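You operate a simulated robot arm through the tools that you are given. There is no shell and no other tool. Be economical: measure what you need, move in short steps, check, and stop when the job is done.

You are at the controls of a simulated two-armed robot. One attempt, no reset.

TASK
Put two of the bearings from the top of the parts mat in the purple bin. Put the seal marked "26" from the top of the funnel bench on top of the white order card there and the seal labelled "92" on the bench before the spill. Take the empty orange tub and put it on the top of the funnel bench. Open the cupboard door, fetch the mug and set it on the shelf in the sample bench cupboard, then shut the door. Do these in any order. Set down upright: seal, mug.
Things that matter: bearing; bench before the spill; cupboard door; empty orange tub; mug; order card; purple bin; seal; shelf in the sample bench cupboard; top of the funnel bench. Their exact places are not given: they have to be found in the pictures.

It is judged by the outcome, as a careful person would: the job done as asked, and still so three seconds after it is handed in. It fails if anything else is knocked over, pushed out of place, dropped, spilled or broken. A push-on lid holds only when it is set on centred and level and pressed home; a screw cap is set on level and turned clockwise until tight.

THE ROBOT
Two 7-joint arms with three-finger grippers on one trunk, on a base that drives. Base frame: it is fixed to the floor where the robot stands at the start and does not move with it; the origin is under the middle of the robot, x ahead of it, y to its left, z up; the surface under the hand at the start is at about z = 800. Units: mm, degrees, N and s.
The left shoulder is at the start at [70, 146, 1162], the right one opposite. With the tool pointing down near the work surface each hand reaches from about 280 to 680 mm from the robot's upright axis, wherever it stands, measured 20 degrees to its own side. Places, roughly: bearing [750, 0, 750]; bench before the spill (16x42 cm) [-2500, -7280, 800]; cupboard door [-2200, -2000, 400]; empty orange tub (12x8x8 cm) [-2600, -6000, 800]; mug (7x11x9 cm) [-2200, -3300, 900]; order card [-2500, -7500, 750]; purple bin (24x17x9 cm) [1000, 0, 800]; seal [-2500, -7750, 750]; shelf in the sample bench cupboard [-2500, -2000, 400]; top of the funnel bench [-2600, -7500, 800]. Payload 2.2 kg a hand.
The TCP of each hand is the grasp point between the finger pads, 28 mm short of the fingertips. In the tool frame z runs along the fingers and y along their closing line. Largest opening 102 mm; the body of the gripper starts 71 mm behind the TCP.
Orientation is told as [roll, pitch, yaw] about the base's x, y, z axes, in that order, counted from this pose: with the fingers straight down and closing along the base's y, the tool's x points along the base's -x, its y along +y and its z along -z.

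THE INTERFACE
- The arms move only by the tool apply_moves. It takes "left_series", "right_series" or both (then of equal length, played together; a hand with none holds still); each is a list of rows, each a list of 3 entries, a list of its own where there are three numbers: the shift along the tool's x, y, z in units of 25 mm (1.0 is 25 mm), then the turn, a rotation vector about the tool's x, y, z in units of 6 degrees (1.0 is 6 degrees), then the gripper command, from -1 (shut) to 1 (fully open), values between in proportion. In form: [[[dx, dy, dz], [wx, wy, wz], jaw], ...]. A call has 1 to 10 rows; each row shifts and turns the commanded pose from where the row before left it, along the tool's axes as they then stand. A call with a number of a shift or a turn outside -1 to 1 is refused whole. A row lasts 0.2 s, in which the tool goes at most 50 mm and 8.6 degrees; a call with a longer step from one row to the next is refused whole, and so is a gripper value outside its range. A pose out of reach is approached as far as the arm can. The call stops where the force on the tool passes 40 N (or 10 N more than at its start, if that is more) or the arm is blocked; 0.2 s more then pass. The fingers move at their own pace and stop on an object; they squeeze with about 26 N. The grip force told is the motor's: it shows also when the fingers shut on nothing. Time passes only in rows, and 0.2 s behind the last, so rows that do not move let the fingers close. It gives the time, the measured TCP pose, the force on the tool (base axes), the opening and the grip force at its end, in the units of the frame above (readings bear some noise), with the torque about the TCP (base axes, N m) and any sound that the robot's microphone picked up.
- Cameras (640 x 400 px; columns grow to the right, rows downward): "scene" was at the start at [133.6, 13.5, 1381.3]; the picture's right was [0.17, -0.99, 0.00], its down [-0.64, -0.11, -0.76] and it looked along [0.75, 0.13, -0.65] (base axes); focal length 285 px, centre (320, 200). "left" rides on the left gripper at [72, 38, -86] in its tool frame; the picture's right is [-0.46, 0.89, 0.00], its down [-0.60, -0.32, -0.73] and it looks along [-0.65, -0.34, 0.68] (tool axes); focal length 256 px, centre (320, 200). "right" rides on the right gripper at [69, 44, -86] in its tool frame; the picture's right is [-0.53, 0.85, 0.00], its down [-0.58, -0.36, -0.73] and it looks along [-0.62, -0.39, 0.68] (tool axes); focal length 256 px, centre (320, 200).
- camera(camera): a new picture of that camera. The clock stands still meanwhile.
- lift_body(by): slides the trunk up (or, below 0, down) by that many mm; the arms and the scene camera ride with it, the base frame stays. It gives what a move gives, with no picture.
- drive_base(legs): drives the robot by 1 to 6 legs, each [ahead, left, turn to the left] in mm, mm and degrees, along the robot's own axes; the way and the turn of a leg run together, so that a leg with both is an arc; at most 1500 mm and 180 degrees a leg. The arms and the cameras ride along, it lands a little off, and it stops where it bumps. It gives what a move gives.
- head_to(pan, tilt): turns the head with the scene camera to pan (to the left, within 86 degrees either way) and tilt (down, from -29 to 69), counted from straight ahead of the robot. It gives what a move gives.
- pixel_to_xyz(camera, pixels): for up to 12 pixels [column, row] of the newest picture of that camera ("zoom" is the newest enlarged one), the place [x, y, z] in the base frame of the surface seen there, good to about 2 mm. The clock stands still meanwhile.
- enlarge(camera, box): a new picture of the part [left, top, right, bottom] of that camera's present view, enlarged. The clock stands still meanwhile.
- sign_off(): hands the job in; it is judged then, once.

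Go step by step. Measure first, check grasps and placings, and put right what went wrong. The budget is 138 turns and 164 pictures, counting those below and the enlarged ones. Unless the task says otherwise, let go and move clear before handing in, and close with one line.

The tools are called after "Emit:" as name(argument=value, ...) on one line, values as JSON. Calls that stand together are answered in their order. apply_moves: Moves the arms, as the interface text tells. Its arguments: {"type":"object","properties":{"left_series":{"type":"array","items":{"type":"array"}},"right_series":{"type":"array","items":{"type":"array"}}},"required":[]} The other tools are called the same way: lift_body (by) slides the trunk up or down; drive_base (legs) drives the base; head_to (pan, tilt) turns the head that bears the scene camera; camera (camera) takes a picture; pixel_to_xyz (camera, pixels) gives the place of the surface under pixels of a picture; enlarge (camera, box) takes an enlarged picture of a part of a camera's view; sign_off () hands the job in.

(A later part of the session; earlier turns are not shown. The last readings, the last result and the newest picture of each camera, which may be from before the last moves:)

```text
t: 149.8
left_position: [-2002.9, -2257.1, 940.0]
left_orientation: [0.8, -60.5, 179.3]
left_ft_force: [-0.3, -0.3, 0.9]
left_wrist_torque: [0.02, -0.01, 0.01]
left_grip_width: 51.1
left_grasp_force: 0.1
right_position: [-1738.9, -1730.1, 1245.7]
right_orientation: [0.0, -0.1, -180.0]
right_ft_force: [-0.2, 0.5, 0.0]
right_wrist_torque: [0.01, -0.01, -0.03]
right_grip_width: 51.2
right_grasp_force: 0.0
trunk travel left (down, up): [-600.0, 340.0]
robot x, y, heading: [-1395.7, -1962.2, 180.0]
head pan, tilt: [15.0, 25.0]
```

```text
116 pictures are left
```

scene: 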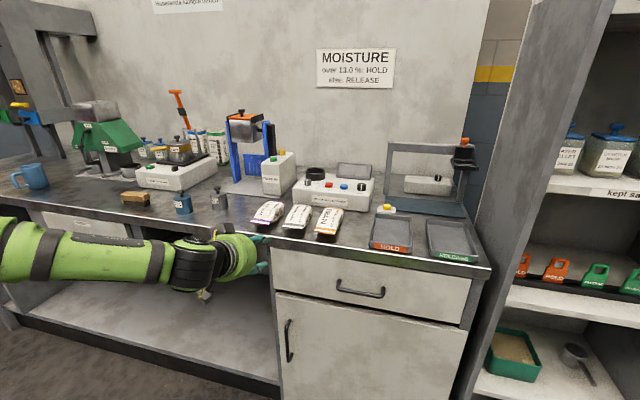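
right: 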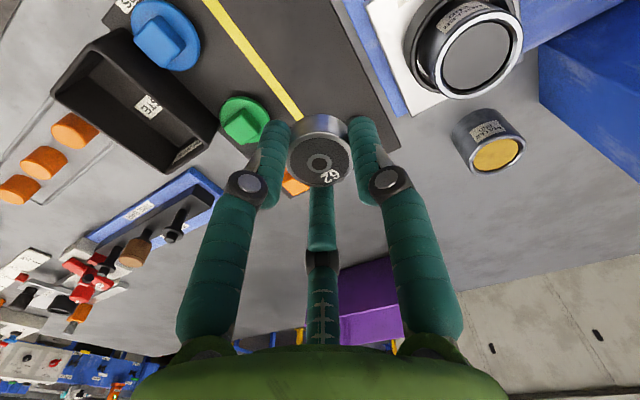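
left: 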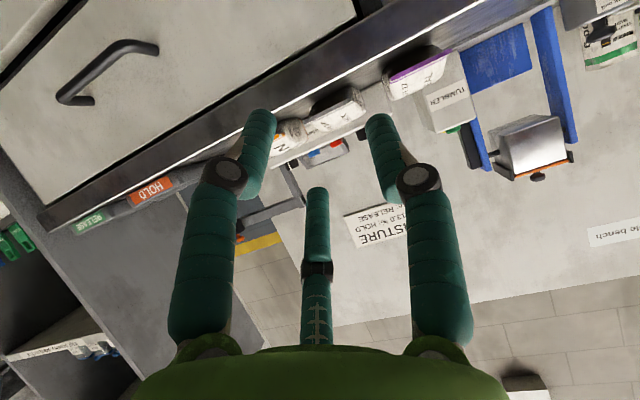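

The blue mug is visible at (30,178). Now lower the trunk 400 + 50 in two steps and view.

Emit:
lift_body(by=-400)

Emit:
lift_body(by=-50)

Emit:
camera(camera="scene")

Emit:
camera(camera="left")

```text
t: 153.7
left_position: [-2002.3, -2256.9, 538.8]
left_orientation: [0.7, -60.6, 179.3]
left_ft_force: [-1.0, -0.5, 0.4]
left_wrist_torque: [0.0, 0.0, 0.0]
left_grip_width: 51.0
left_grasp_force: 0.0
right_position: [-1739.6, -1729.9, 844.6]
right_orientation: [0.0, -0.1, -179.9]
right_ft_force: [-0.1, 0.3, -0.3]
right_wrist_torque: [0.0, -0.02, 0.03]
right_grip_width: 51.0
right_grasp_force: 0.1
trunk travel left (down, up): [-200.0, 740.0]
robot x, y, heading: [-1402.0, -1959.3, 180.0]
head pan, tilt: [15.0, 25.0]
```

```text
t: 154.6
left_position: [-2002.0, -2256.9, 488.8]
left_orientation: [0.8, -60.6, 179.3]
left_ft_force: [0.6, 0.1, 0.4]
left_wrist_torque: [0.01, 0.01, 0.0]
left_grip_width: 51.1
left_grasp_force: 0.1
right_position: [-1737.8, -1732.3, 796.3]
right_orientation: [0.0, -0.1, -180.0]
right_ft_force: [0.7, -0.1, 0.2]
right_wrist_torque: [0.0, 0.0, -0.04]
right_grip_width: 51.0
right_grasp_force: 0.1
trunk travel left (down, up): [-150.0, 790.0]
robot x, y, heading: [-1396.3, -1963.5, 180.1]
head pan, tilt: [15.0, 25.0]
```

```text
115 pictures are left
```

scene: 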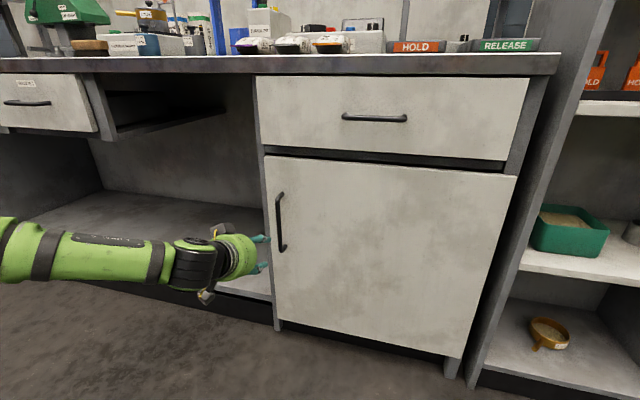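

```text
114 pictures are left
```

left: 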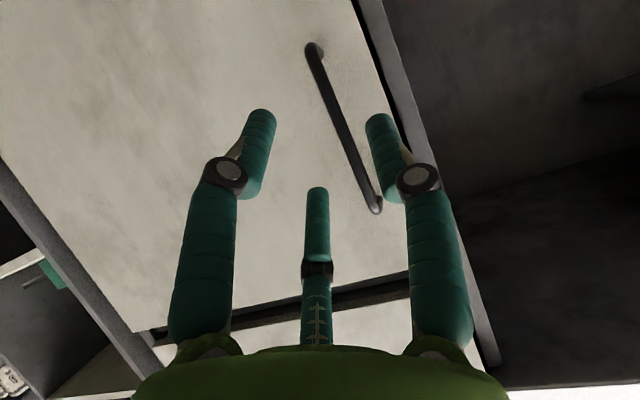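

The handle lies between the finger directions, at (345,135) in the left picture. Measure it precisely.

Emit:
pixel_to_xyz(camera="left", pixels=[[318, 55], [328, 85], [338, 110], [348, 137], [362, 170], [374, 205], [340, 160], [385, 60]])

Emit:
pixel_to_xyz(camera="scene", pixels=[[281, 195], [278, 210], [278, 225], [281, 245]])

```text
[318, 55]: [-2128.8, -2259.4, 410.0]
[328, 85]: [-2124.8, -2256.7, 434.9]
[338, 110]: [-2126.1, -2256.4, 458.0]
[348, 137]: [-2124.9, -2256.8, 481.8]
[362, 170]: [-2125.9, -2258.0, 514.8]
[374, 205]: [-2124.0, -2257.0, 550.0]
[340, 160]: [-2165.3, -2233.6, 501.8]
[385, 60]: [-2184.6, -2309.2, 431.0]
```

```text
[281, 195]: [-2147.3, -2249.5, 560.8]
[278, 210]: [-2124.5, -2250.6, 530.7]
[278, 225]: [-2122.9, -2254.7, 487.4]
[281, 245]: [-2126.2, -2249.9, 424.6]
```

Bar at (−2128,−2254), hand at y −2257: aligned. Drive ahead 126 mm and close on the bar.

Emit:
drive_base(legs=[[124, 0, 0]])

Emit:
apply_moves(left_series=[[[0, 0, 0], [0, 0, 0], -0.5], [[0, 0, 0], [0, 0, 0], -1], [[0, 0, 0], [0, 0, 0], -1]])

Emit:
camera(camera="left")

```text
t: 155.8
left_position: [-2126.9, -2256.5, 489.8]
left_orientation: [0.9, -60.3, 179.3]
left_ft_force: [0.0, 2.7, 0.2]
left_wrist_torque: [0.11, 0.06, 0.0]
left_grip_width: 52.6
left_grasp_force: 0.0
right_position: [-1864.9, -1730.9, 795.2]
right_orientation: [0.0, -0.1, -179.9]
right_ft_force: [0.6, 0.5, -0.4]
right_wrist_torque: [0.04, -0.03, 0.02]
right_grip_width: 50.9
right_grasp_force: 0.2
trunk travel left (down, up): [-150.0, 790.0]
robot x, y, heading: [-1522.2, -1960.2, 180.4]
head pan, tilt: [15.0, 25.0]
```

```text
t: 156.6
left_position: [-2125.5, -2250.0, 487.3]
left_orientation: [0.2, -59.9, 178.9]
left_ft_force: [6.8, 28.7, -12.9]
left_wrist_torque: [0.36, -0.69, -0.07]
left_grip_width: 19.6
left_grasp_force: 44.1
right_position: [-1865.8, -1730.3, 794.2]
right_orientation: [0.1, -0.1, -180.0]
right_ft_force: [-0.3, -0.1, 0.4]
right_wrist_torque: [-0.01, 0.0, -0.03]
right_grip_width: 50.6
right_grasp_force: 0.0
trunk travel left (down, up): [-150.0, 790.0]
robot x, y, heading: [-1525.2, -1963.8, 180.1]
head pan, tilt: [15.0, 25.0]
```

```text
113 pictures are left
```

left: 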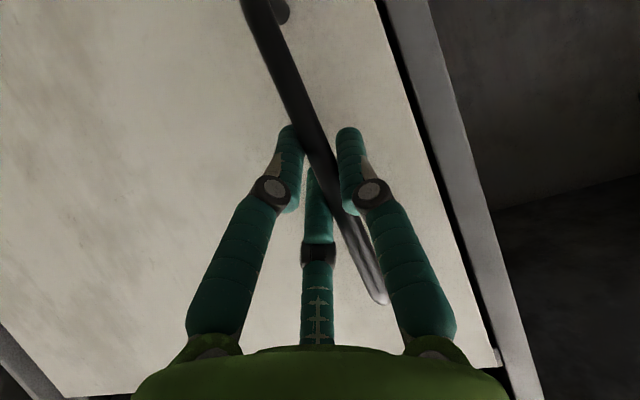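

Handle gripped (19.6 mm, 44 N). Swing the door by rotating the whole robot about the hinge (−2165,−1742): first 8°.

Emit:
drive_base(legs=[[-31, -89, 8]])

Emit:
camera(camera="scene")

```text
t: 157.8
left_position: [-2057.0, -2238.5, 486.5]
left_orientation: [-0.1, -59.9, -173.4]
left_ft_force: [-7.7, 34.3, -18.2]
left_wrist_torque: [0.38, -0.48, -0.12]
left_grip_width: 19.4
left_grasp_force: 44.4
right_position: [-1869.5, -1687.8, 794.3]
right_orientation: [0.2, 0.1, -172.1]
right_ft_force: [0.4, -0.3, -0.3]
right_wrist_torque: [0.0, 0.02, -0.02]
right_grip_width: 51.2
right_grasp_force: 0.1
trunk travel left (down, up): [-150.0, 790.0]
robot x, y, heading: [-1495.9, -1874.9, -172.5]
head pan, tilt: [15.0, 25.0]
```

```text
112 pictures are left
```

scene: 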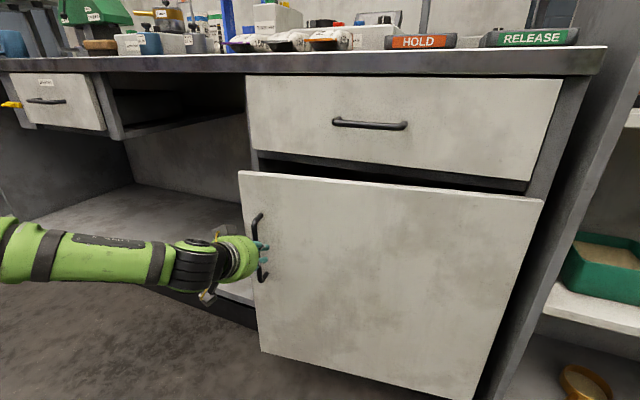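

The door swings smoothly. Continue ~36° more in the same arc.

Emit:
drive_base(legs=[[-34.4, -101.5, 9], [-34.4, -101.5, 9]])

Emit:
drive_base(legs=[[-34.4, -101.5, 9], [-34.4, -101.5, 9]])

Emit:
camera(camera="scene")

```text
t: 159.7
left_position: [-1906.8, -2176.3, 486.8]
left_orientation: [-0.4, -59.9, -155.3]
left_ft_force: [-12.0, 19.0, -9.6]
left_wrist_torque: [0.17, -0.44, -0.08]
left_grip_width: 19.1
left_grasp_force: 43.8
right_position: [-1900.6, -1599.5, 794.9]
right_orientation: [0.1, 0.0, -153.8]
right_ft_force: [-0.7, -0.1, 0.2]
right_wrist_torque: [0.02, -0.02, 0.0]
right_grip_width: 51.1
right_grasp_force: 0.1
trunk travel left (down, up): [-150.0, 790.0]
robot x, y, heading: [-1492.3, -1654.1, -154.0]
head pan, tilt: [15.0, 25.0]
```

```text
t: 161.7
left_position: [-1787.0, -2074.6, 486.6]
left_orientation: [-0.6, -59.8, -137.3]
left_ft_force: [-10.5, 9.1, -6.2]
left_wrist_torque: [0.39, -0.54, -0.05]
left_grip_width: 19.3
left_grasp_force: 44.3
right_position: [-1961.2, -1523.7, 795.2]
right_orientation: [0.1, -0.1, -135.8]
right_ft_force: [0.3, 0.5, 0.5]
right_wrist_torque: [0.04, 0.03, 0.03]
right_grip_width: 51.0
right_grasp_force: 0.1
trunk travel left (down, up): [-150.0, 790.0]
robot x, y, heading: [-1551.9, -1453.7, -136.0]
head pan, tilt: [15.0, 25.0]
```

```text
111 pictures are left
```

scene: 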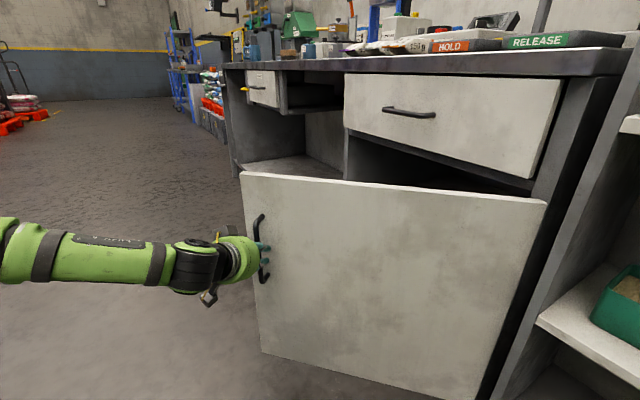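

Door is open ~44°. Release the handle, back away, turn to face the bench, and move to the left of the door edge to push it further from inside.

Emit:
apply_moves(left_series=[[[0, 0, 0], [0, 0, 0], 0], [[0, 0, 0], [0, 0, 0], 0.1], [[0, 0, 0], [0, 0, 0], 0.1]])

Emit:
drive_base(legs=[[-400, 0, 0], [0, 0, -44], [-210, 0, 0], [0, 720, 0]])

Emit:
head_to(pan=0, tilt=25)

Emit:
camera(camera="scene")

```text
t: 162.5
left_position: [-1786.4, -2075.1, 486.1]
left_orientation: [-0.7, -59.9, -137.2]
left_ft_force: [0.5, -0.1, -0.5]
left_wrist_torque: [-0.03, 0.03, -0.03]
left_grip_width: 56.1
left_grasp_force: 0.0
right_position: [-1958.0, -1523.0, 795.5]
right_orientation: [-0.1, -0.1, -135.8]
right_ft_force: [-0.4, -0.1, 0.1]
right_wrist_torque: [-0.03, 0.01, 0.01]
right_grip_width: 50.9
right_grasp_force: 0.1
trunk travel left (down, up): [-150.0, 790.0]
robot x, y, heading: [-1555.1, -1453.9, -136.0]
head pan, tilt: [15.0, 25.0]
```

```text
t: 171.7
left_position: [-1662.4, -2187.6, 486.6]
left_orientation: [-0.7, -59.9, 179.0]
left_ft_force: [-0.2, 0.2, 0.0]
left_wrist_torque: [0.01, -0.01, 0.01]
left_grip_width: 56.1
left_grasp_force: 0.0
right_position: [-1406.0, -1671.9, 796.2]
right_orientation: [0.1, -0.1, -179.7]
right_ft_force: [-1.3, -0.3, 0.6]
right_wrist_torque: [0.0, 0.02, -0.01]
right_grip_width: 51.1
right_grasp_force: 0.1
trunk travel left (down, up): [-150.0, 790.0]
robot x, y, heading: [-1059.6, -1902.7, -179.8]
head pan, tilt: [15.0, 25.0]
```

```text
t: 172.4
left_position: [-1663.1, -2188.2, 485.8]
left_orientation: [-0.8, -59.9, 178.9]
left_ft_force: [-0.1, -0.4, 0.0]
left_wrist_torque: [-0.01, 0.0, 0.01]
left_grip_width: 56.0
left_grasp_force: 0.1
right_position: [-1405.6, -1670.8, 796.3]
right_orientation: [0.0, -0.1, -179.6]
right_ft_force: [-0.2, -0.9, 0.4]
right_wrist_torque: [-0.03, 0.01, 0.03]
right_grip_width: 51.1
right_grasp_force: 0.0
trunk travel left (down, up): [-150.0, 790.0]
robot x, y, heading: [-1063.3, -1898.0, -179.6]
head pan, tilt: [0.0, 25.0]
```

```text
110 pictures are left
```

scene: 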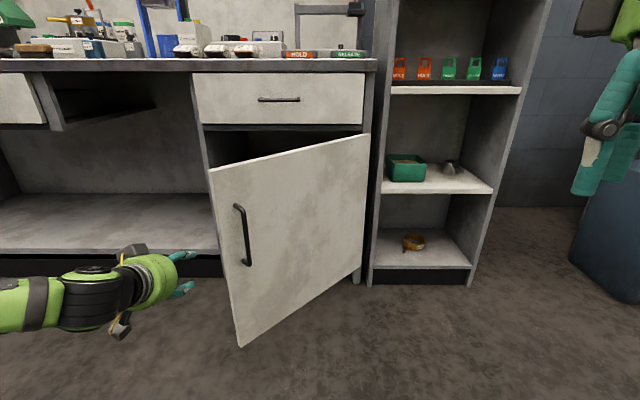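

Door edge is at (225,250) px, hand left of it. Close the fingers, move forward beside the edge, and sweep right to push the door open.

Emit:
apply_moves(left_series=[[[0, 0, 0], [0, 0, 0], -1], [[0, 0, 0], [0, 0, 0], -1]])

Emit:
drive_base(legs=[[0, 35, 0], [210, 0, 0], [0, -250, 0]])

Emit:
camera(camera="scene")

```text
t: 173.1
left_position: [-1663.1, -2188.8, 487.5]
left_orientation: [-0.7, -59.9, 179.0]
left_ft_force: [-0.2, 0.1, 0.5]
left_wrist_torque: [0.01, -0.01, 0.01]
left_grip_width: 2.1
left_grasp_force: 25.8
right_position: [-1405.5, -1671.1, 796.1]
right_orientation: [0.0, -0.1, -179.7]
right_ft_force: [0.0, -1.2, -0.5]
right_wrist_torque: [0.02, 0.03, 0.03]
right_grip_width: 51.0
right_grasp_force: 0.1
trunk travel left (down, up): [-150.0, 790.0]
robot x, y, heading: [-1064.2, -1904.3, -179.8]
head pan, tilt: [0.0, 25.0]
```

```text
t: 176.6
left_position: [-1877.9, -1968.5, 487.3]
left_orientation: [-0.6, -59.9, 178.7]
left_ft_force: [0.1, -0.5, 0.7]
left_wrist_torque: [0.01, 0.0, -0.01]
left_grip_width: 2.3
left_grasp_force: 25.8
right_position: [-1618.2, -1453.4, 795.2]
right_orientation: [0.0, -0.1, -179.8]
right_ft_force: [-0.8, 0.2, -0.3]
right_wrist_torque: [-0.05, 0.02, 0.0]
right_grip_width: 50.9
right_grasp_force: 0.1
trunk travel left (down, up): [-150.0, 790.0]
robot x, y, heading: [-1280.8, -1684.3, 179.8]
head pan, tilt: [0.0, 25.0]
```

```text
109 pictures are left
```

scene: 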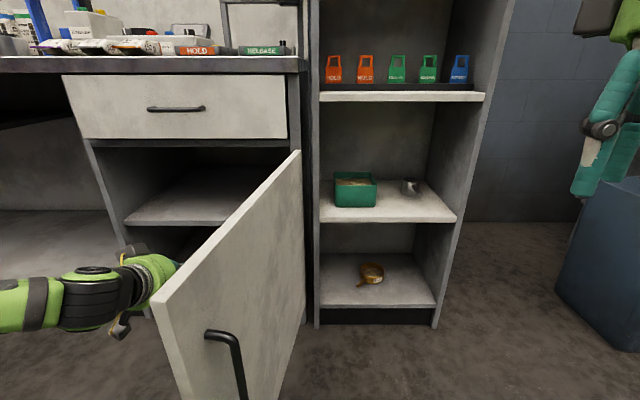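

The door is pushed to ~65° and the shelf inside is visible at (190,200). Continue pushing 190 mm.

Emit:
drive_base(legs=[[0, -190, 0]])

Emit:
head_to(pan=25, tilt=25)

Emit:
camera(camera="scene")

```text
t: 178.2
left_position: [-1878.3, -1779.2, 486.2]
left_orientation: [-0.6, -59.8, 178.8]
left_ft_force: [-0.1, 0.3, -0.4]
left_wrist_torque: [-0.03, -0.03, 0.0]
left_grip_width: 1.9
left_grasp_force: 26.4
right_position: [-1619.5, -1262.9, 797.1]
right_orientation: [-0.1, -0.1, -179.7]
right_ft_force: [-0.1, 0.6, -0.4]
right_wrist_torque: [0.0, 0.01, -0.02]
right_grip_width: 50.8
right_grasp_force: 0.1
trunk travel left (down, up): [-150.0, 790.0]
robot x, y, heading: [-1278.7, -1490.5, -179.9]
head pan, tilt: [0.0, 25.0]
```

```text
t: 179.0
left_position: [-1876.7, -1779.0, 487.4]
left_orientation: [-0.7, -59.8, 178.8]
left_ft_force: [0.0, 0.0, 0.0]
left_wrist_torque: [-0.02, -0.02, 0.01]
left_grip_width: 1.7
left_grasp_force: 26.0
right_position: [-1619.1, -1263.3, 795.5]
right_orientation: [-0.1, -0.1, -179.8]
right_ft_force: [0.1, 0.5, -0.4]
right_wrist_torque: [0.04, 0.01, 0.02]
right_grip_width: 50.9
right_grasp_force: 0.1
trunk travel left (down, up): [-150.0, 790.0]
robot x, y, heading: [-1279.6, -1491.5, -180.0]
head pan, tilt: [25.0, 25.0]
```

```text
108 pictures are left
```

scene: 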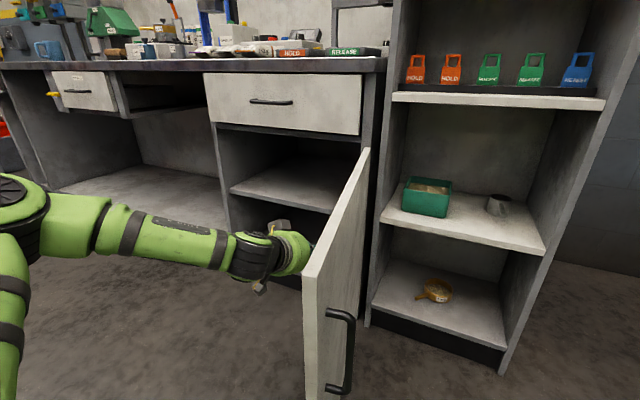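

The door stands ~95° open and the shelf is clear. Measure the shelf and the door, then leave for the mug.

Emit:
pixel_to_xyz(camera="scene", pixels=[[235, 190], [325, 208], [290, 175], [280, 165], [330, 185], [308, 265], [362, 155], [225, 130], [48, 48], [290, 137]])

Emit:
drive_base(legs=[[0, 60, 0], [-350, 0, 0], [0, 1350, 0]])

Emit:
lift_body(by=400)

Emit:
head_to(pan=20, tilt=30)

Emit:
camera(camera="scene")

```text
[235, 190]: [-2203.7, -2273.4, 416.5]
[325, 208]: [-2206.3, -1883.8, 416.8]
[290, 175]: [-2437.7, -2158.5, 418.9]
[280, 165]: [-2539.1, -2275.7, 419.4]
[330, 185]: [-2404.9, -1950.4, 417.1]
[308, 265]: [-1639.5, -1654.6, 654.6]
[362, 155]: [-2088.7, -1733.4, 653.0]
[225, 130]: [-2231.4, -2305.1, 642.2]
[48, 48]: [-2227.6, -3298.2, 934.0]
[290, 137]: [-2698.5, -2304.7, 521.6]
```

```text
t: 181.9
left_position: [-1544.3, -1830.3, 485.8]
left_orientation: [-0.8, -59.9, 178.3]
left_ft_force: [0.9, -0.4, 0.4]
left_wrist_torque: [0.03, -0.04, -0.01]
left_grip_width: 2.0
left_grasp_force: 26.2
right_position: [-1278.0, -1317.8, 796.7]
right_orientation: [-0.1, -0.2, 179.5]
right_ft_force: [0.6, -0.3, 0.1]
right_wrist_torque: [-0.02, -0.01, -0.02]
right_grip_width: 51.0
right_grasp_force: 0.0
trunk travel left (down, up): [-150.0, 790.0]
robot x, y, heading: [-937.5, -1554.9, 179.5]
head pan, tilt: [25.0, 25.0]
stopped in leg 2: the robot was blocked; the commanded pose is now the measured one
```

```text
t: 185.7
left_position: [-1542.6, -1828.2, 885.9]
left_orientation: [-0.7, -59.8, 178.2]
left_ft_force: [-0.4, 0.6, 0.0]
left_wrist_torque: [-0.01, -0.02, -0.03]
left_grip_width: 2.0
left_grasp_force: 26.5
right_position: [-1278.3, -1318.4, 1197.0]
right_orientation: [-0.1, -0.4, 179.7]
right_ft_force: [-0.2, -0.1, 0.3]
right_wrist_torque: [0.05, 0.02, 0.05]
right_grip_width: 51.0
right_grasp_force: 0.0
trunk travel left (down, up): [-550.0, 390.0]
robot x, y, heading: [-937.6, -1552.8, 179.1]
head pan, tilt: [25.0, 25.0]
```

```text
t: 186.4
left_position: [-1543.6, -1828.7, 886.7]
left_orientation: [-0.7, -59.8, 178.3]
left_ft_force: [-0.4, -0.6, 0.4]
left_wrist_torque: [-0.01, -0.01, -0.02]
left_grip_width: 2.1
left_grasp_force: 26.2
right_position: [-1277.3, -1318.6, 1195.7]
right_orientation: [-0.1, -0.4, 179.5]
right_ft_force: [0.0, -0.1, 0.7]
right_wrist_torque: [0.0, 0.01, -0.01]
right_grip_width: 50.8
right_grasp_force: 0.0
trunk travel left (down, up): [-550.0, 390.0]
robot x, y, heading: [-940.4, -1556.2, 178.9]
head pan, tilt: [20.0, 30.0]
```

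```text
107 pictures are left
```

scene: 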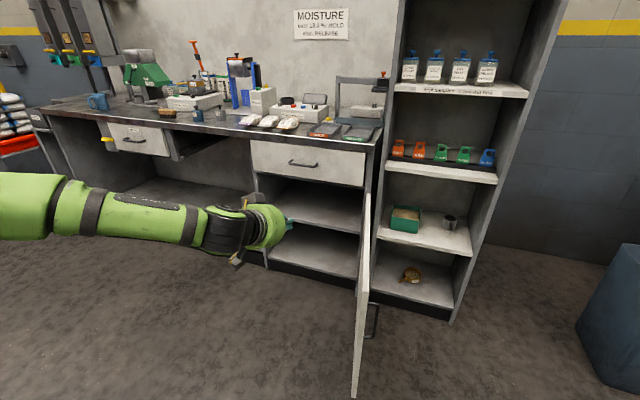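

The base bumped something behind (the grey post near (−630,−1728)), stopping at x −937. I'll move ahead, go left toward the mug, and check on the post with a side look.

Emit:
drive_base(legs=[[300, 0, 1], [0, 1150, 0]])

Emit:
head_to(pan=30, tilt=25)

Emit:
camera(camera="scene")

Emit:
enlarge(camera="scene", box=[190, 60, 430, 210])

Emit:
head_to(pan=-86, tilt=25)

Emit:
camera(camera="scene")

```text
t: 193.8
left_position: [-1825.7, -2993.3, 885.8]
left_orientation: [-0.7, -59.8, -179.8]
left_ft_force: [-0.2, -0.7, 0.3]
left_wrist_torque: [0.02, 0.0, 0.01]
left_grip_width: 2.2
left_grasp_force: 26.1
right_position: [-1577.9, -2473.1, 1196.8]
right_orientation: [-0.1, -0.3, -178.5]
right_ft_force: [-0.3, 0.2, 0.1]
right_wrist_torque: [0.0, 0.01, -0.01]
right_grip_width: 50.7
right_grasp_force: 0.0
trunk travel left (down, up): [-550.0, 390.0]
robot x, y, heading: [-1234.6, -2697.7, -178.8]
head pan, tilt: [20.0, 30.0]
```

```text
t: 194.6
left_position: [-1825.4, -2994.3, 886.2]
left_orientation: [-0.8, -59.8, -179.8]
left_ft_force: [-0.3, -0.2, 0.3]
left_wrist_torque: [0.03, -0.02, 0.03]
left_grip_width: 2.1
left_grasp_force: 26.0
right_position: [-1578.2, -2473.3, 1196.0]
right_orientation: [-0.1, -0.4, -178.6]
right_ft_force: [-0.4, 0.4, 0.0]
right_wrist_torque: [-0.06, 0.02, -0.01]
right_grip_width: 51.0
right_grasp_force: 0.1
trunk travel left (down, up): [-550.0, 390.0]
robot x, y, heading: [-1231.3, -2697.0, -178.6]
head pan, tilt: [30.0, 25.0]
```

```text
106 pictures are left
```

scene: 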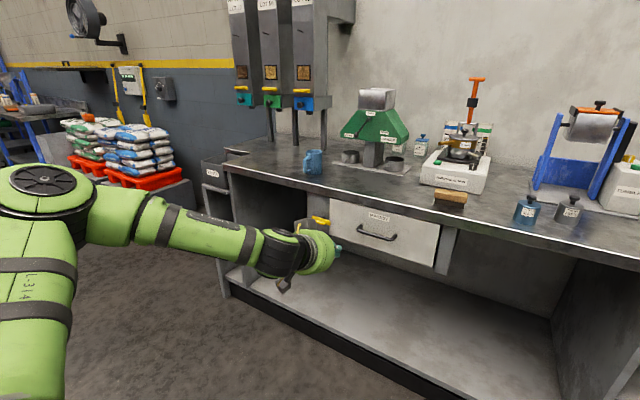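

```text
2.67 times, centred on (310, 135) of scene
```

zoom: 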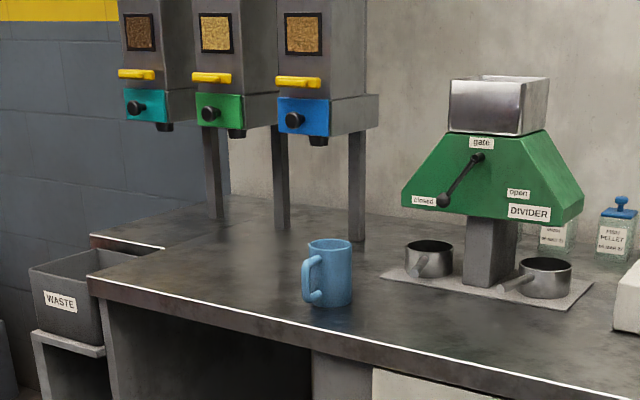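

```text
t: 196.5
left_position: [-1826.8, -2993.5, 886.3]
left_orientation: [-0.7, -59.8, -179.8]
left_ft_force: [0.6, 0.3, 0.0]
left_wrist_torque: [-0.04, 0.01, -0.01]
left_grip_width: 1.9
left_grasp_force: 25.9
right_position: [-1579.2, -2472.2, 1197.1]
right_orientation: [0.0, -0.1, -178.5]
right_ft_force: [0.5, 0.8, -0.1]
right_wrist_torque: [-0.07, -0.01, -0.02]
right_grip_width: 51.1
right_grasp_force: 0.2
trunk travel left (down, up): [-550.0, 390.0]
robot x, y, heading: [-1231.8, -2699.2, -178.8]
head pan, tilt: [-85.9, 25.0]
```

```text
104 pictures are left
```

scene: 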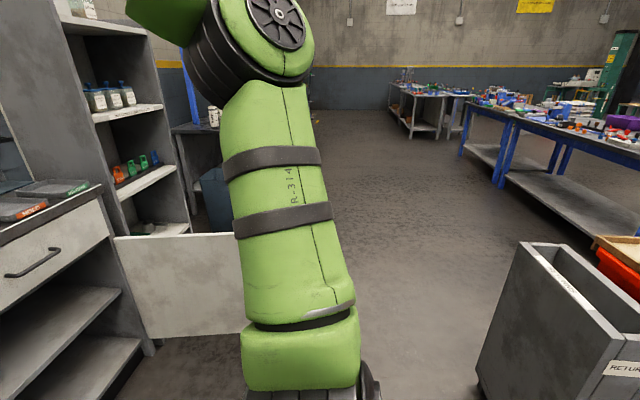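

The grey "RETURNS" bin still stands upright. Measure the bin and the mug geometry (zoom of the mug: body (330,275), handle (312,280)).

Emit:
pixel_to_xyz(camera="scene", pixels=[[480, 372], [520, 245], [600, 300], [620, 355]])

Emit:
head_to(pan=30, tilt=25)

Emit:
enlarge(camera="scene", box=[270, 120, 360, 200])

```text
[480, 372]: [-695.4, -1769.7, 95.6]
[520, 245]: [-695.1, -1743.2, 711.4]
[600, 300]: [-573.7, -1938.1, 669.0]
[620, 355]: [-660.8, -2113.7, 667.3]
```

```text
t: 198.5
left_position: [-1826.7, -2992.8, 886.6]
left_orientation: [-0.7, -59.8, -179.8]
left_ft_force: [-0.4, 0.5, 0.3]
left_wrist_torque: [0.03, -0.02, 0.03]
left_grip_width: 2.1
left_grasp_force: 25.8
right_position: [-1577.7, -2471.8, 1196.8]
right_orientation: [-0.2, -0.3, -178.5]
right_ft_force: [0.7, 0.2, 0.1]
right_wrist_torque: [0.04, -0.01, 0.04]
right_grip_width: 51.1
right_grasp_force: 0.1
trunk travel left (down, up): [-550.0, 390.0]
robot x, y, heading: [-1231.6, -2695.7, -178.6]
head pan, tilt: [30.0, 25.0]
```

```text
5.00 times, centred on (315, 160) of scene
```

zoom: 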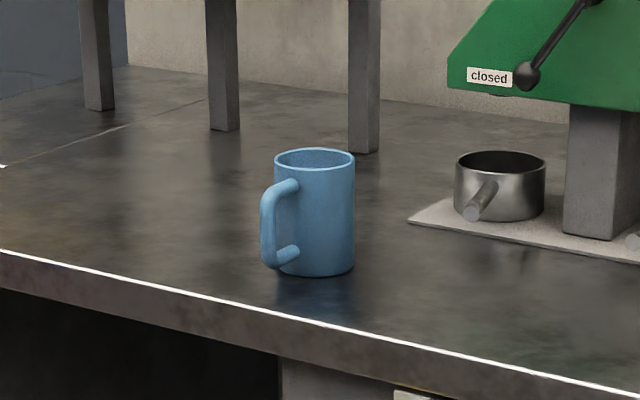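

Emit:
pixel_to_xyz(camera="zoom", pixels=[[315, 270], [330, 220], [278, 155], [352, 155], [315, 150], [315, 168], [266, 225], [270, 262], [290, 250], [345, 240], [300, 295], [320, 320]])

```text
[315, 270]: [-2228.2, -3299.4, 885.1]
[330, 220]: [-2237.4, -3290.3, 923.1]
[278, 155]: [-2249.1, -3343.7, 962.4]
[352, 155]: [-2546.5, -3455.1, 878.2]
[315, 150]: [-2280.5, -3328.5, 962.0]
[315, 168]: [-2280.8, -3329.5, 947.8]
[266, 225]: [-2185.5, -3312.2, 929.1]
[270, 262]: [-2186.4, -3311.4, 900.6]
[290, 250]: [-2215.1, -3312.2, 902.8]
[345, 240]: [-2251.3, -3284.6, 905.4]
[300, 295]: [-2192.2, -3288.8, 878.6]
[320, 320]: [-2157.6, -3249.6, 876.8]
```

Mug: axis ≈(−2254,−3317), z 878–963, handle pointing toward me (+x), so a grasp from the front with fingers on ±y works. Open the left hand, raise to z≈938, and line up in y.

Emit:
apply_moves(left_series=[[[0, 0, 0], [0, 0, 0], 0.9], [[0, 0, 0], [0, 0, 0], 0.9]])

Emit:
lift_body(by=54)

Emit:
drive_base(legs=[[0, 0, -1.2], [160, 330, 0]])

Emit:
camera(camera="left")

Emit:
camera(camera="scene")

```text
t: 199.1
left_position: [-1825.9, -2994.1, 886.3]
left_orientation: [-0.7, -59.9, -179.8]
left_ft_force: [-1.1, 0.1, 1.4]
left_wrist_torque: [-0.04, 0.04, 0.05]
left_grip_width: 97.2
left_grasp_force: 0.1
right_position: [-1577.8, -2472.9, 1197.5]
right_orientation: [-0.1, -0.3, -178.5]
right_ft_force: [0.2, -0.8, 0.4]
right_wrist_torque: [0.0, -0.02, -0.03]
right_grip_width: 51.1
right_grasp_force: 0.0
trunk travel left (down, up): [-550.0, 390.0]
robot x, y, heading: [-1233.0, -2694.0, -178.7]
head pan, tilt: [30.0, 25.0]
```

```text
t: 200.0
left_position: [-1826.6, -2993.5, 939.7]
left_orientation: [-0.8, -59.7, -179.8]
left_ft_force: [0.8, -0.5, 0.5]
left_wrist_torque: [0.04, -0.03, 0.01]
left_grip_width: 96.9
left_grasp_force: 0.0
right_position: [-1577.8, -2473.5, 1250.0]
right_orientation: [-0.1, -0.1, -178.5]
right_ft_force: [-0.6, 0.2, -0.4]
right_wrist_torque: [0.02, 0.01, 0.0]
right_grip_width: 51.2
right_grasp_force: 0.0
trunk travel left (down, up): [-604.0, 336.0]
robot x, y, heading: [-1231.0, -2696.0, -178.7]
head pan, tilt: [30.0, 25.0]
```

```text
t: 202.7
left_position: [-2002.3, -3301.5, 940.1]
left_orientation: [-0.7, -59.9, 178.0]
left_ft_force: [-0.6, -0.4, -0.4]
left_wrist_torque: [0.0, -0.03, 0.02]
left_grip_width: 96.8
left_grasp_force: 0.0
right_position: [-1735.3, -2789.4, 1249.5]
right_orientation: [-0.1, -0.3, 179.4]
right_ft_force: [-0.2, 0.5, -0.1]
right_wrist_torque: [0.01, -0.02, -0.01]
right_grip_width: 51.1
right_grasp_force: 0.0
trunk travel left (down, up): [-604.0, 336.0]
robot x, y, heading: [-1398.2, -3026.1, 179.1]
head pan, tilt: [30.0, 25.0]
```

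```text
102 pictures are left
```

left: 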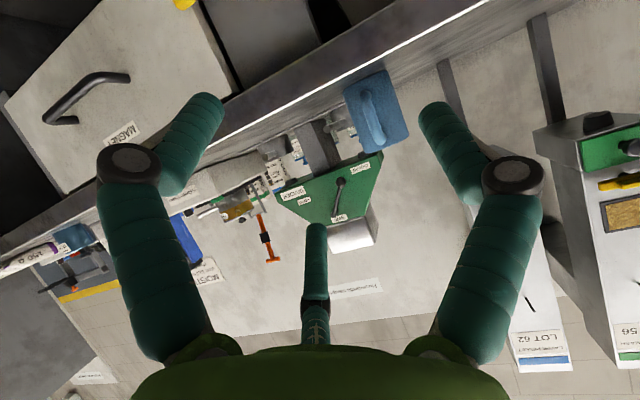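

```text
101 pictures are left
```

scene: 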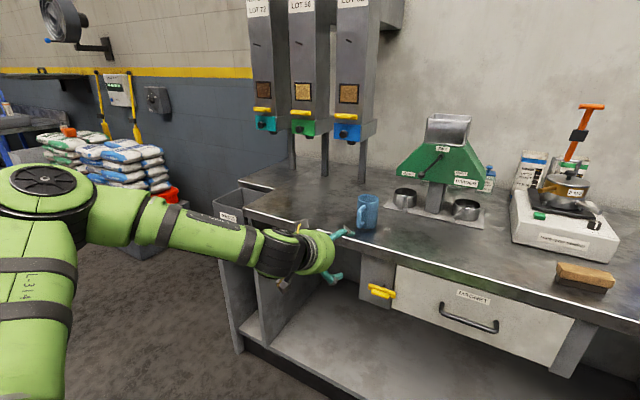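

Measure the mug once more from both views.

Emit:
pixel_to_xyz(camera="left", pixels=[[352, 105], [395, 125], [383, 95], [400, 90], [372, 115], [365, 95], [376, 148], [408, 133]])

Emit:
pixel_to_xyz(camera="scene", pixels=[[372, 215], [368, 226], [361, 212], [376, 200], [360, 196], [368, 193]])

```text
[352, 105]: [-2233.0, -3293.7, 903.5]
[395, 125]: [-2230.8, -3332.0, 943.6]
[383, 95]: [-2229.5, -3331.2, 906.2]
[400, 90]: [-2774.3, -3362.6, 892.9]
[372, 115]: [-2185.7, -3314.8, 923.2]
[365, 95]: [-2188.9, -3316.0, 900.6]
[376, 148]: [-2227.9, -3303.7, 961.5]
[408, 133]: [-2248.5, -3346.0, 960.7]
```

```text
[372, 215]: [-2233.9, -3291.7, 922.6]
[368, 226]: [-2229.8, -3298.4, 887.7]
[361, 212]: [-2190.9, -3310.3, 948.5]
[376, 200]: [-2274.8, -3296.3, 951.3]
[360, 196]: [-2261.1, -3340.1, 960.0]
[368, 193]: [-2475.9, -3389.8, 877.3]
```

Mug axis (−2260,−3316), radius 34. Line up and drive in: left 18, ahead 170, then check.

Emit:
drive_base(legs=[[0, 17, 0], [180, 0, 0]])

Emit:
camera(camera="left")

Emit:
camera(camera="scene")

```text
t: 204.6
left_position: [-2177.7, -3317.1, 940.9]
left_orientation: [-0.7, -59.9, 178.2]
left_ft_force: [1.0, -1.8, 0.3]
left_wrist_torque: [-0.01, 0.0, 0.01]
left_grip_width: 96.9
left_grasp_force: 0.1
right_position: [-1911.8, -2804.9, 1252.1]
right_orientation: [-0.2, -0.3, 179.7]
right_ft_force: [1.5, 0.7, -0.6]
right_wrist_torque: [-0.01, -0.01, 0.02]
right_grip_width: 50.8
right_grasp_force: 0.1
trunk travel left (down, up): [-604.0, 336.0]
robot x, y, heading: [-1574.6, -3042.9, 179.1]
head pan, tilt: [30.0, 25.0]
```

```text
100 pictures are left
```

left: 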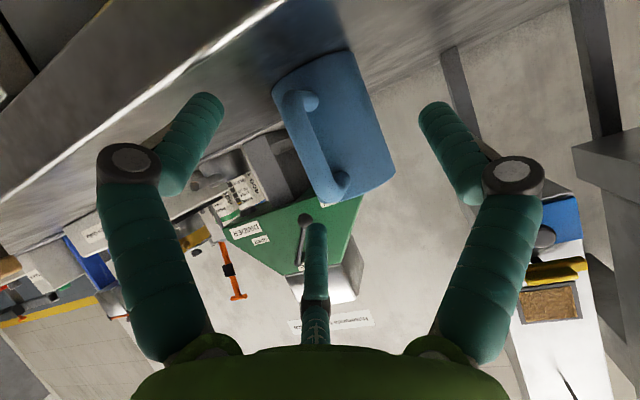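

```text
99 pictures are left
```

scene: 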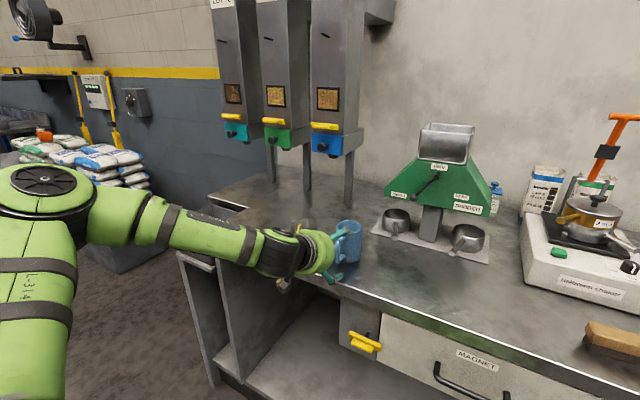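

Mug sits between the finger lines. Advance another 78 mm and close gradually.

Emit:
drive_base(legs=[[78, 0, 0]])

Emit:
camera(camera="left")

```text
t: 205.6
left_position: [-2255.5, -3318.2, 940.4]
left_orientation: [-0.8, -59.8, 178.4]
left_ft_force: [-0.4, -0.6, -0.4]
left_wrist_torque: [0.01, -0.02, 0.0]
left_grip_width: 96.9
left_grasp_force: 0.1
right_position: [-1990.0, -2804.8, 1251.0]
right_orientation: [-0.1, -0.4, 179.7]
right_ft_force: [0.3, 0.0, -0.7]
right_wrist_torque: [0.0, -0.03, -0.01]
right_grip_width: 51.1
right_grasp_force: 0.0
trunk travel left (down, up): [-604.0, 336.0]
robot x, y, heading: [-1654.3, -3039.4, 179.4]
head pan, tilt: [30.0, 25.0]
```

```text
98 pictures are left
```

left: 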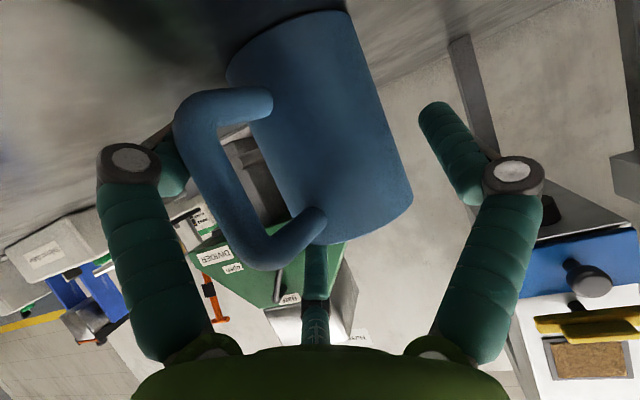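

Emit:
apply_moves(left_series=[[[0, 0, 0], [0, 0, 0], 0.6], [[0, 0, 0], [0, 0, 0], 0.45], [[0, 0, 0], [0, 0, 0], 0.3], [[0, 0, 0], [0, 0, 0], 0], [[0, 0, 0], [0, 0, 0], -1], [[0, 0, 0], [0, 0, 0], -1]])

Emit:
lift_body(by=40)

Emit:
camera(camera="scene")

```text
t: 207.0
left_position: [-2256.8, -3316.9, 942.2]
left_orientation: [-0.7, -59.9, 178.2]
left_ft_force: [-0.8, -0.3, 5.9]
left_wrist_torque: [0.09, -0.01, 0.01]
left_grip_width: 75.9
left_grasp_force: 25.9
right_position: [-1990.7, -2804.5, 1250.5]
right_orientation: [-0.1, -0.3, 179.6]
right_ft_force: [0.2, 0.0, 1.0]
right_wrist_torque: [-0.01, 0.0, -0.02]
right_grip_width: 51.0
right_grasp_force: 0.0
trunk travel left (down, up): [-604.0, 336.0]
robot x, y, heading: [-1652.7, -3039.1, 179.6]
head pan, tilt: [30.0, 25.0]
```

```text
t: 207.9
left_position: [-2257.2, -3318.2, 979.2]
left_orientation: [-0.8, -59.8, 178.3]
left_ft_force: [0.1, 0.2, -1.5]
left_wrist_torque: [0.0, 0.02, -0.03]
left_grip_width: 75.8
left_grasp_force: 25.9
right_position: [-1991.5, -2804.6, 1290.2]
right_orientation: [-0.1, -0.2, 179.6]
right_ft_force: [-0.3, 0.4, -0.1]
right_wrist_torque: [0.02, -0.04, 0.01]
right_grip_width: 51.0
right_grasp_force: 0.1
trunk travel left (down, up): [-644.0, 296.0]
robot x, y, heading: [-1653.0, -3042.2, 179.2]
head pan, tilt: [30.0, 25.0]
```

```text
97 pictures are left
```

scene: 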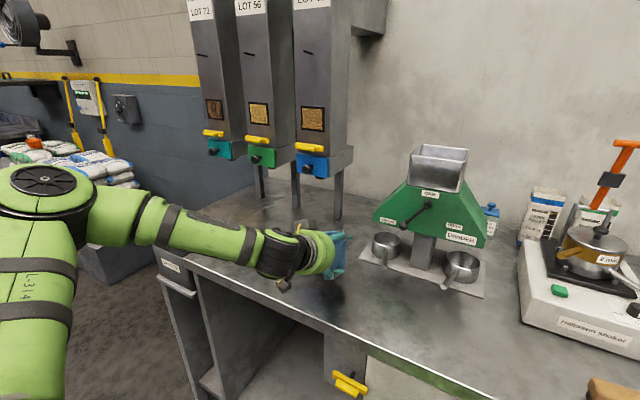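

Mug lifted (bottom ≈64 mm below TCP). Back off, move right to the open cupboard, and lower.

Emit:
drive_base(legs=[[-380, 0, 0.6], [0, -1238, 0]])

Emit:
lift_body(by=-400)

Emit:
lift_body(by=-70)

Emit:
head_to(pan=20, tilt=25)

Emit:
camera(camera="scene")

```text
t: 216.0
left_position: [-1877.8, -2122.6, 979.9]
left_orientation: [-0.9, -59.8, 179.4]
left_ft_force: [-0.4, 0.3, -0.6]
left_wrist_torque: [0.02, 0.01, -0.01]
left_grip_width: 75.0
left_grasp_force: 26.6
right_position: [-1618.6, -1605.4, 1291.2]
right_orientation: [-0.1, -0.2, -179.4]
right_ft_force: [-0.5, 0.2, -0.3]
right_wrist_torque: [0.0, 0.06, 0.0]
right_grip_width: 51.1
right_grasp_force: 0.1
trunk travel left (down, up): [-644.0, 296.0]
robot x, y, heading: [-1279.5, -1833.6, -179.8]
head pan, tilt: [30.0, 25.0]
```

```text
t: 219.8
left_position: [-1877.7, -2122.1, 580.0]
left_orientation: [-0.8, -59.7, 179.4]
left_ft_force: [-0.1, 0.2, -1.1]
left_wrist_torque: [-0.02, -0.01, 0.04]
left_grip_width: 74.4
left_grasp_force: 25.7
right_position: [-1620.8, -1605.5, 890.2]
right_orientation: [-0.1, -0.3, -179.3]
right_ft_force: [-0.3, -0.4, -0.2]
right_wrist_torque: [0.05, -0.01, -0.01]
right_grip_width: 51.0
right_grasp_force: 0.0
trunk travel left (down, up): [-244.0, 696.0]
robot x, y, heading: [-1282.4, -1830.9, -179.9]
head pan, tilt: [30.0, 25.0]
```

```text
t: 220.9
left_position: [-1877.0, -2123.1, 510.2]
left_orientation: [-0.8, -59.7, 179.4]
left_ft_force: [-0.4, 0.3, -0.8]
left_wrist_torque: [0.01, -0.02, -0.05]
left_grip_width: 74.2
left_grasp_force: 25.9
right_position: [-1621.6, -1604.5, 819.6]
right_orientation: [-0.2, -0.3, -179.4]
right_ft_force: [0.4, 0.5, 0.4]
right_wrist_torque: [-0.04, 0.01, -0.02]
right_grip_width: 50.8
right_grasp_force: 0.1
trunk travel left (down, up): [-174.0, 766.0]
robot x, y, heading: [-1281.4, -1832.6, -179.7]
head pan, tilt: [30.0, 25.0]
```

```text
t: 221.6
left_position: [-1877.2, -2121.9, 509.7]
left_orientation: [-0.7, -59.8, 179.3]
left_ft_force: [-0.9, -0.2, -1.4]
left_wrist_torque: [-0.01, -0.01, 0.0]
left_grip_width: 74.1
left_grasp_force: 25.6
right_position: [-1620.7, -1604.4, 821.6]
right_orientation: [-0.1, -0.2, -179.4]
right_ft_force: [-0.1, 0.3, -0.6]
right_wrist_torque: [-0.02, -0.06, 0.0]
right_grip_width: 50.8
right_grasp_force: 0.0
trunk travel left (down, up): [-174.0, 766.0]
robot x, y, heading: [-1280.7, -1835.8, -179.8]
head pan, tilt: [20.0, 25.0]
```

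```text
96 pictures are left
```

scene: 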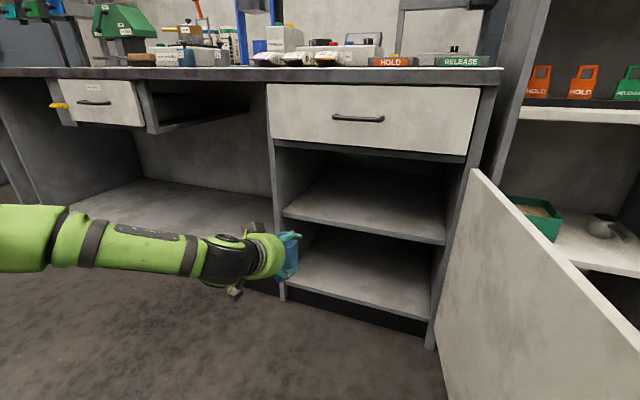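

Clear view of the shelf. Grip width crept from 76 to 74 mm, so I'll check the mug in the hand.

Emit:
camera(camera="left")

Emit:
enlarge(camera="scene", box=[220, 200, 340, 310])

```text
95 pictures are left
```

left: 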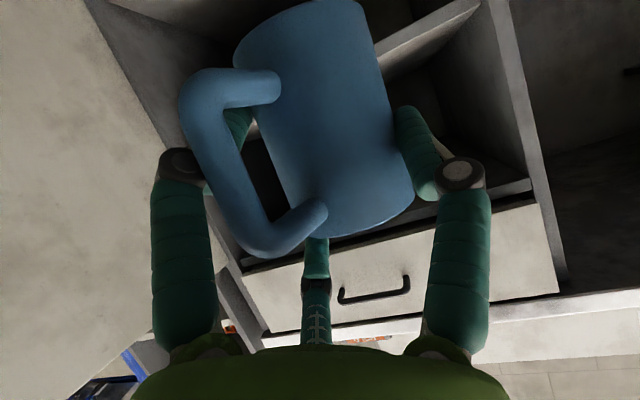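

```text
3.64 times, centred on (280, 255) of scene
```

zoom: 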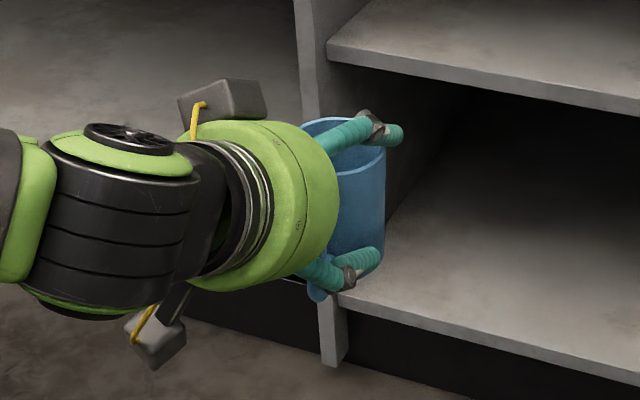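

Mug is upright in the hand. The open door would block the base from straight ahead, so I'll approach at heading 150° from the left: strafe left 450, then turn −30°.

Emit:
drive_base(legs=[[0, 450, 0], [0, 0, -30]])

Emit:
camera(camera="scene")

```text
t: 225.8
left_position: [-1938.2, -2229.6, 510.9]
left_orientation: [-0.9, -59.9, 148.8]
left_ft_force: [0.3, -0.5, -1.4]
left_wrist_torque: [-0.02, 0.01, 0.04]
left_grip_width: 74.0
left_grasp_force: 26.5
right_position: [-1455.6, -1912.5, 820.6]
right_orientation: [-0.1, -0.3, 150.2]
right_ft_force: [0.4, 0.4, -0.6]
right_wrist_torque: [0.02, -0.01, -0.03]
right_grip_width: 51.0
right_grasp_force: 0.0
trunk travel left (down, up): [-174.0, 766.0]
robot x, y, heading: [-1277.5, -2282.7, 150.2]
head pan, tilt: [20.0, 25.0]
```

```text
93 pictures are left
```

scene: 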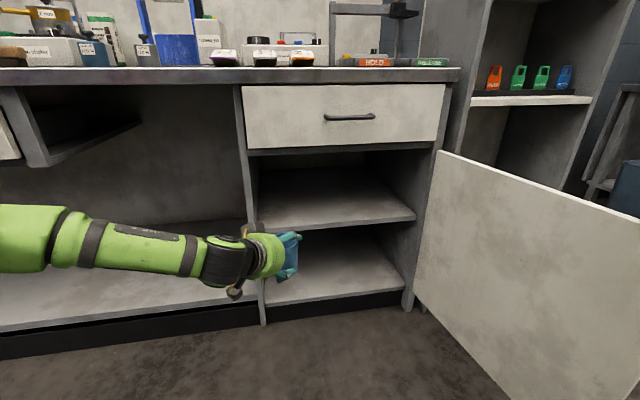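

Move left 40 then ahead 240 and check entry.

Emit:
drive_base(legs=[[0, 30, 0], [245, 0, 0]])

Emit:
camera(camera="scene")

Emit:
camera(camera="left")

```text
t: 228.1
left_position: [-2165.8, -2127.4, 510.5]
left_orientation: [-0.7, -59.8, 148.5]
left_ft_force: [0.8, 0.3, -0.5]
left_wrist_torque: [-0.02, 0.0, 0.0]
left_grip_width: 73.3
left_grasp_force: 26.2
right_position: [-1680.1, -1813.7, 820.6]
right_orientation: [-0.1, -0.3, 149.8]
right_ft_force: [-0.1, -0.6, 0.0]
right_wrist_torque: [-0.02, -0.05, -0.03]
right_grip_width: 51.1
right_grasp_force: 0.1
trunk travel left (down, up): [-174.0, 766.0]
robot x, y, heading: [-1506.6, -2187.5, 149.4]
head pan, tilt: [20.0, 25.0]
```

```text
92 pictures are left
```

scene: 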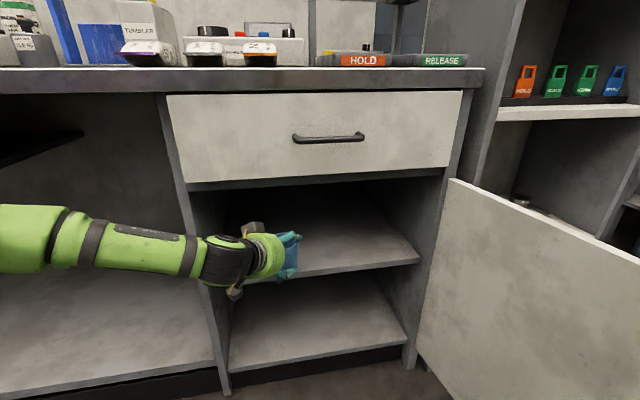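

```text
91 pictures are left
```

left: 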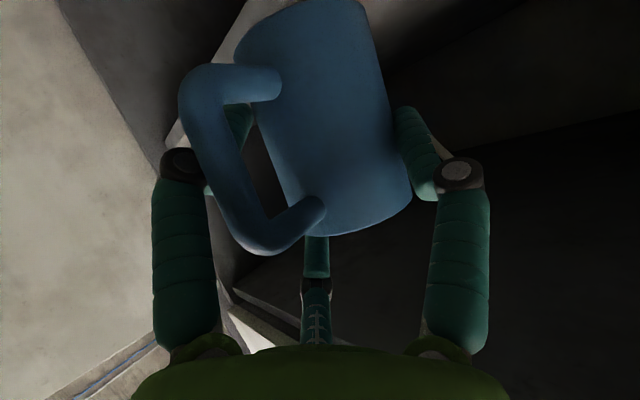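

Emit:
drive_base(legs=[[138, 0, 0]])

Emit:
camera(camera="left")

Emit:
pixel_to_xyz(camera="left", pixels=[[242, 45], [300, 10], [355, 6], [390, 205], [300, 150], [190, 100], [260, 245], [330, 225], [100, 60]])

Emit:
camera(camera="scene")

```text
t: 229.3
left_position: [-2279.4, -2059.1, 509.2]
left_orientation: [-0.8, -59.8, 148.5]
left_ft_force: [0.1, 0.3, -1.9]
left_wrist_torque: [0.0, -0.02, 0.0]
left_grip_width: 73.5
left_grasp_force: 26.3
right_position: [-1795.2, -1747.5, 820.7]
right_orientation: [-0.1, -0.3, 149.7]
right_ft_force: [-0.1, -0.2, 0.6]
right_wrist_torque: [0.0, 0.02, -0.01]
right_grip_width: 51.2
right_grasp_force: 0.0
trunk travel left (down, up): [-174.0, 766.0]
robot x, y, heading: [-1616.8, -2115.1, 149.6]
head pan, tilt: [20.0, 25.0]
```

```text
90 pictures are left
```

left: 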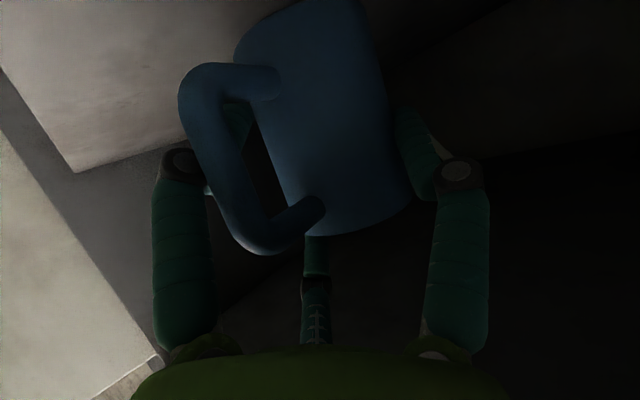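

```text
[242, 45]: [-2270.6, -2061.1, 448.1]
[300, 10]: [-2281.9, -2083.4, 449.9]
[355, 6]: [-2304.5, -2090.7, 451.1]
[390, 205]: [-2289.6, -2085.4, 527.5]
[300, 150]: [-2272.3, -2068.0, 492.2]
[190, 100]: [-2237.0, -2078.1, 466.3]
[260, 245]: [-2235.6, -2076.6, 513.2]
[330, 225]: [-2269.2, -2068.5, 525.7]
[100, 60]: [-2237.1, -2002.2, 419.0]
```

```text
89 pictures are left
```

scene: 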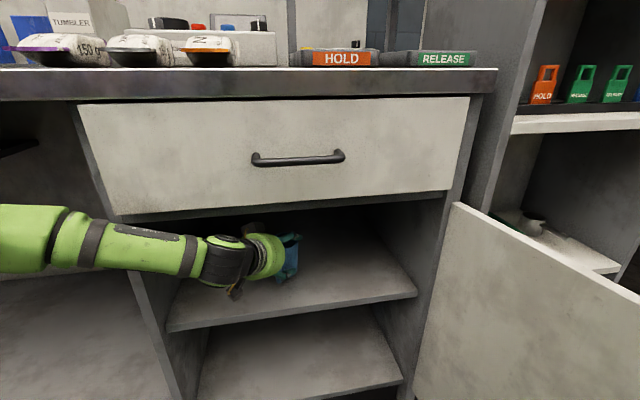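

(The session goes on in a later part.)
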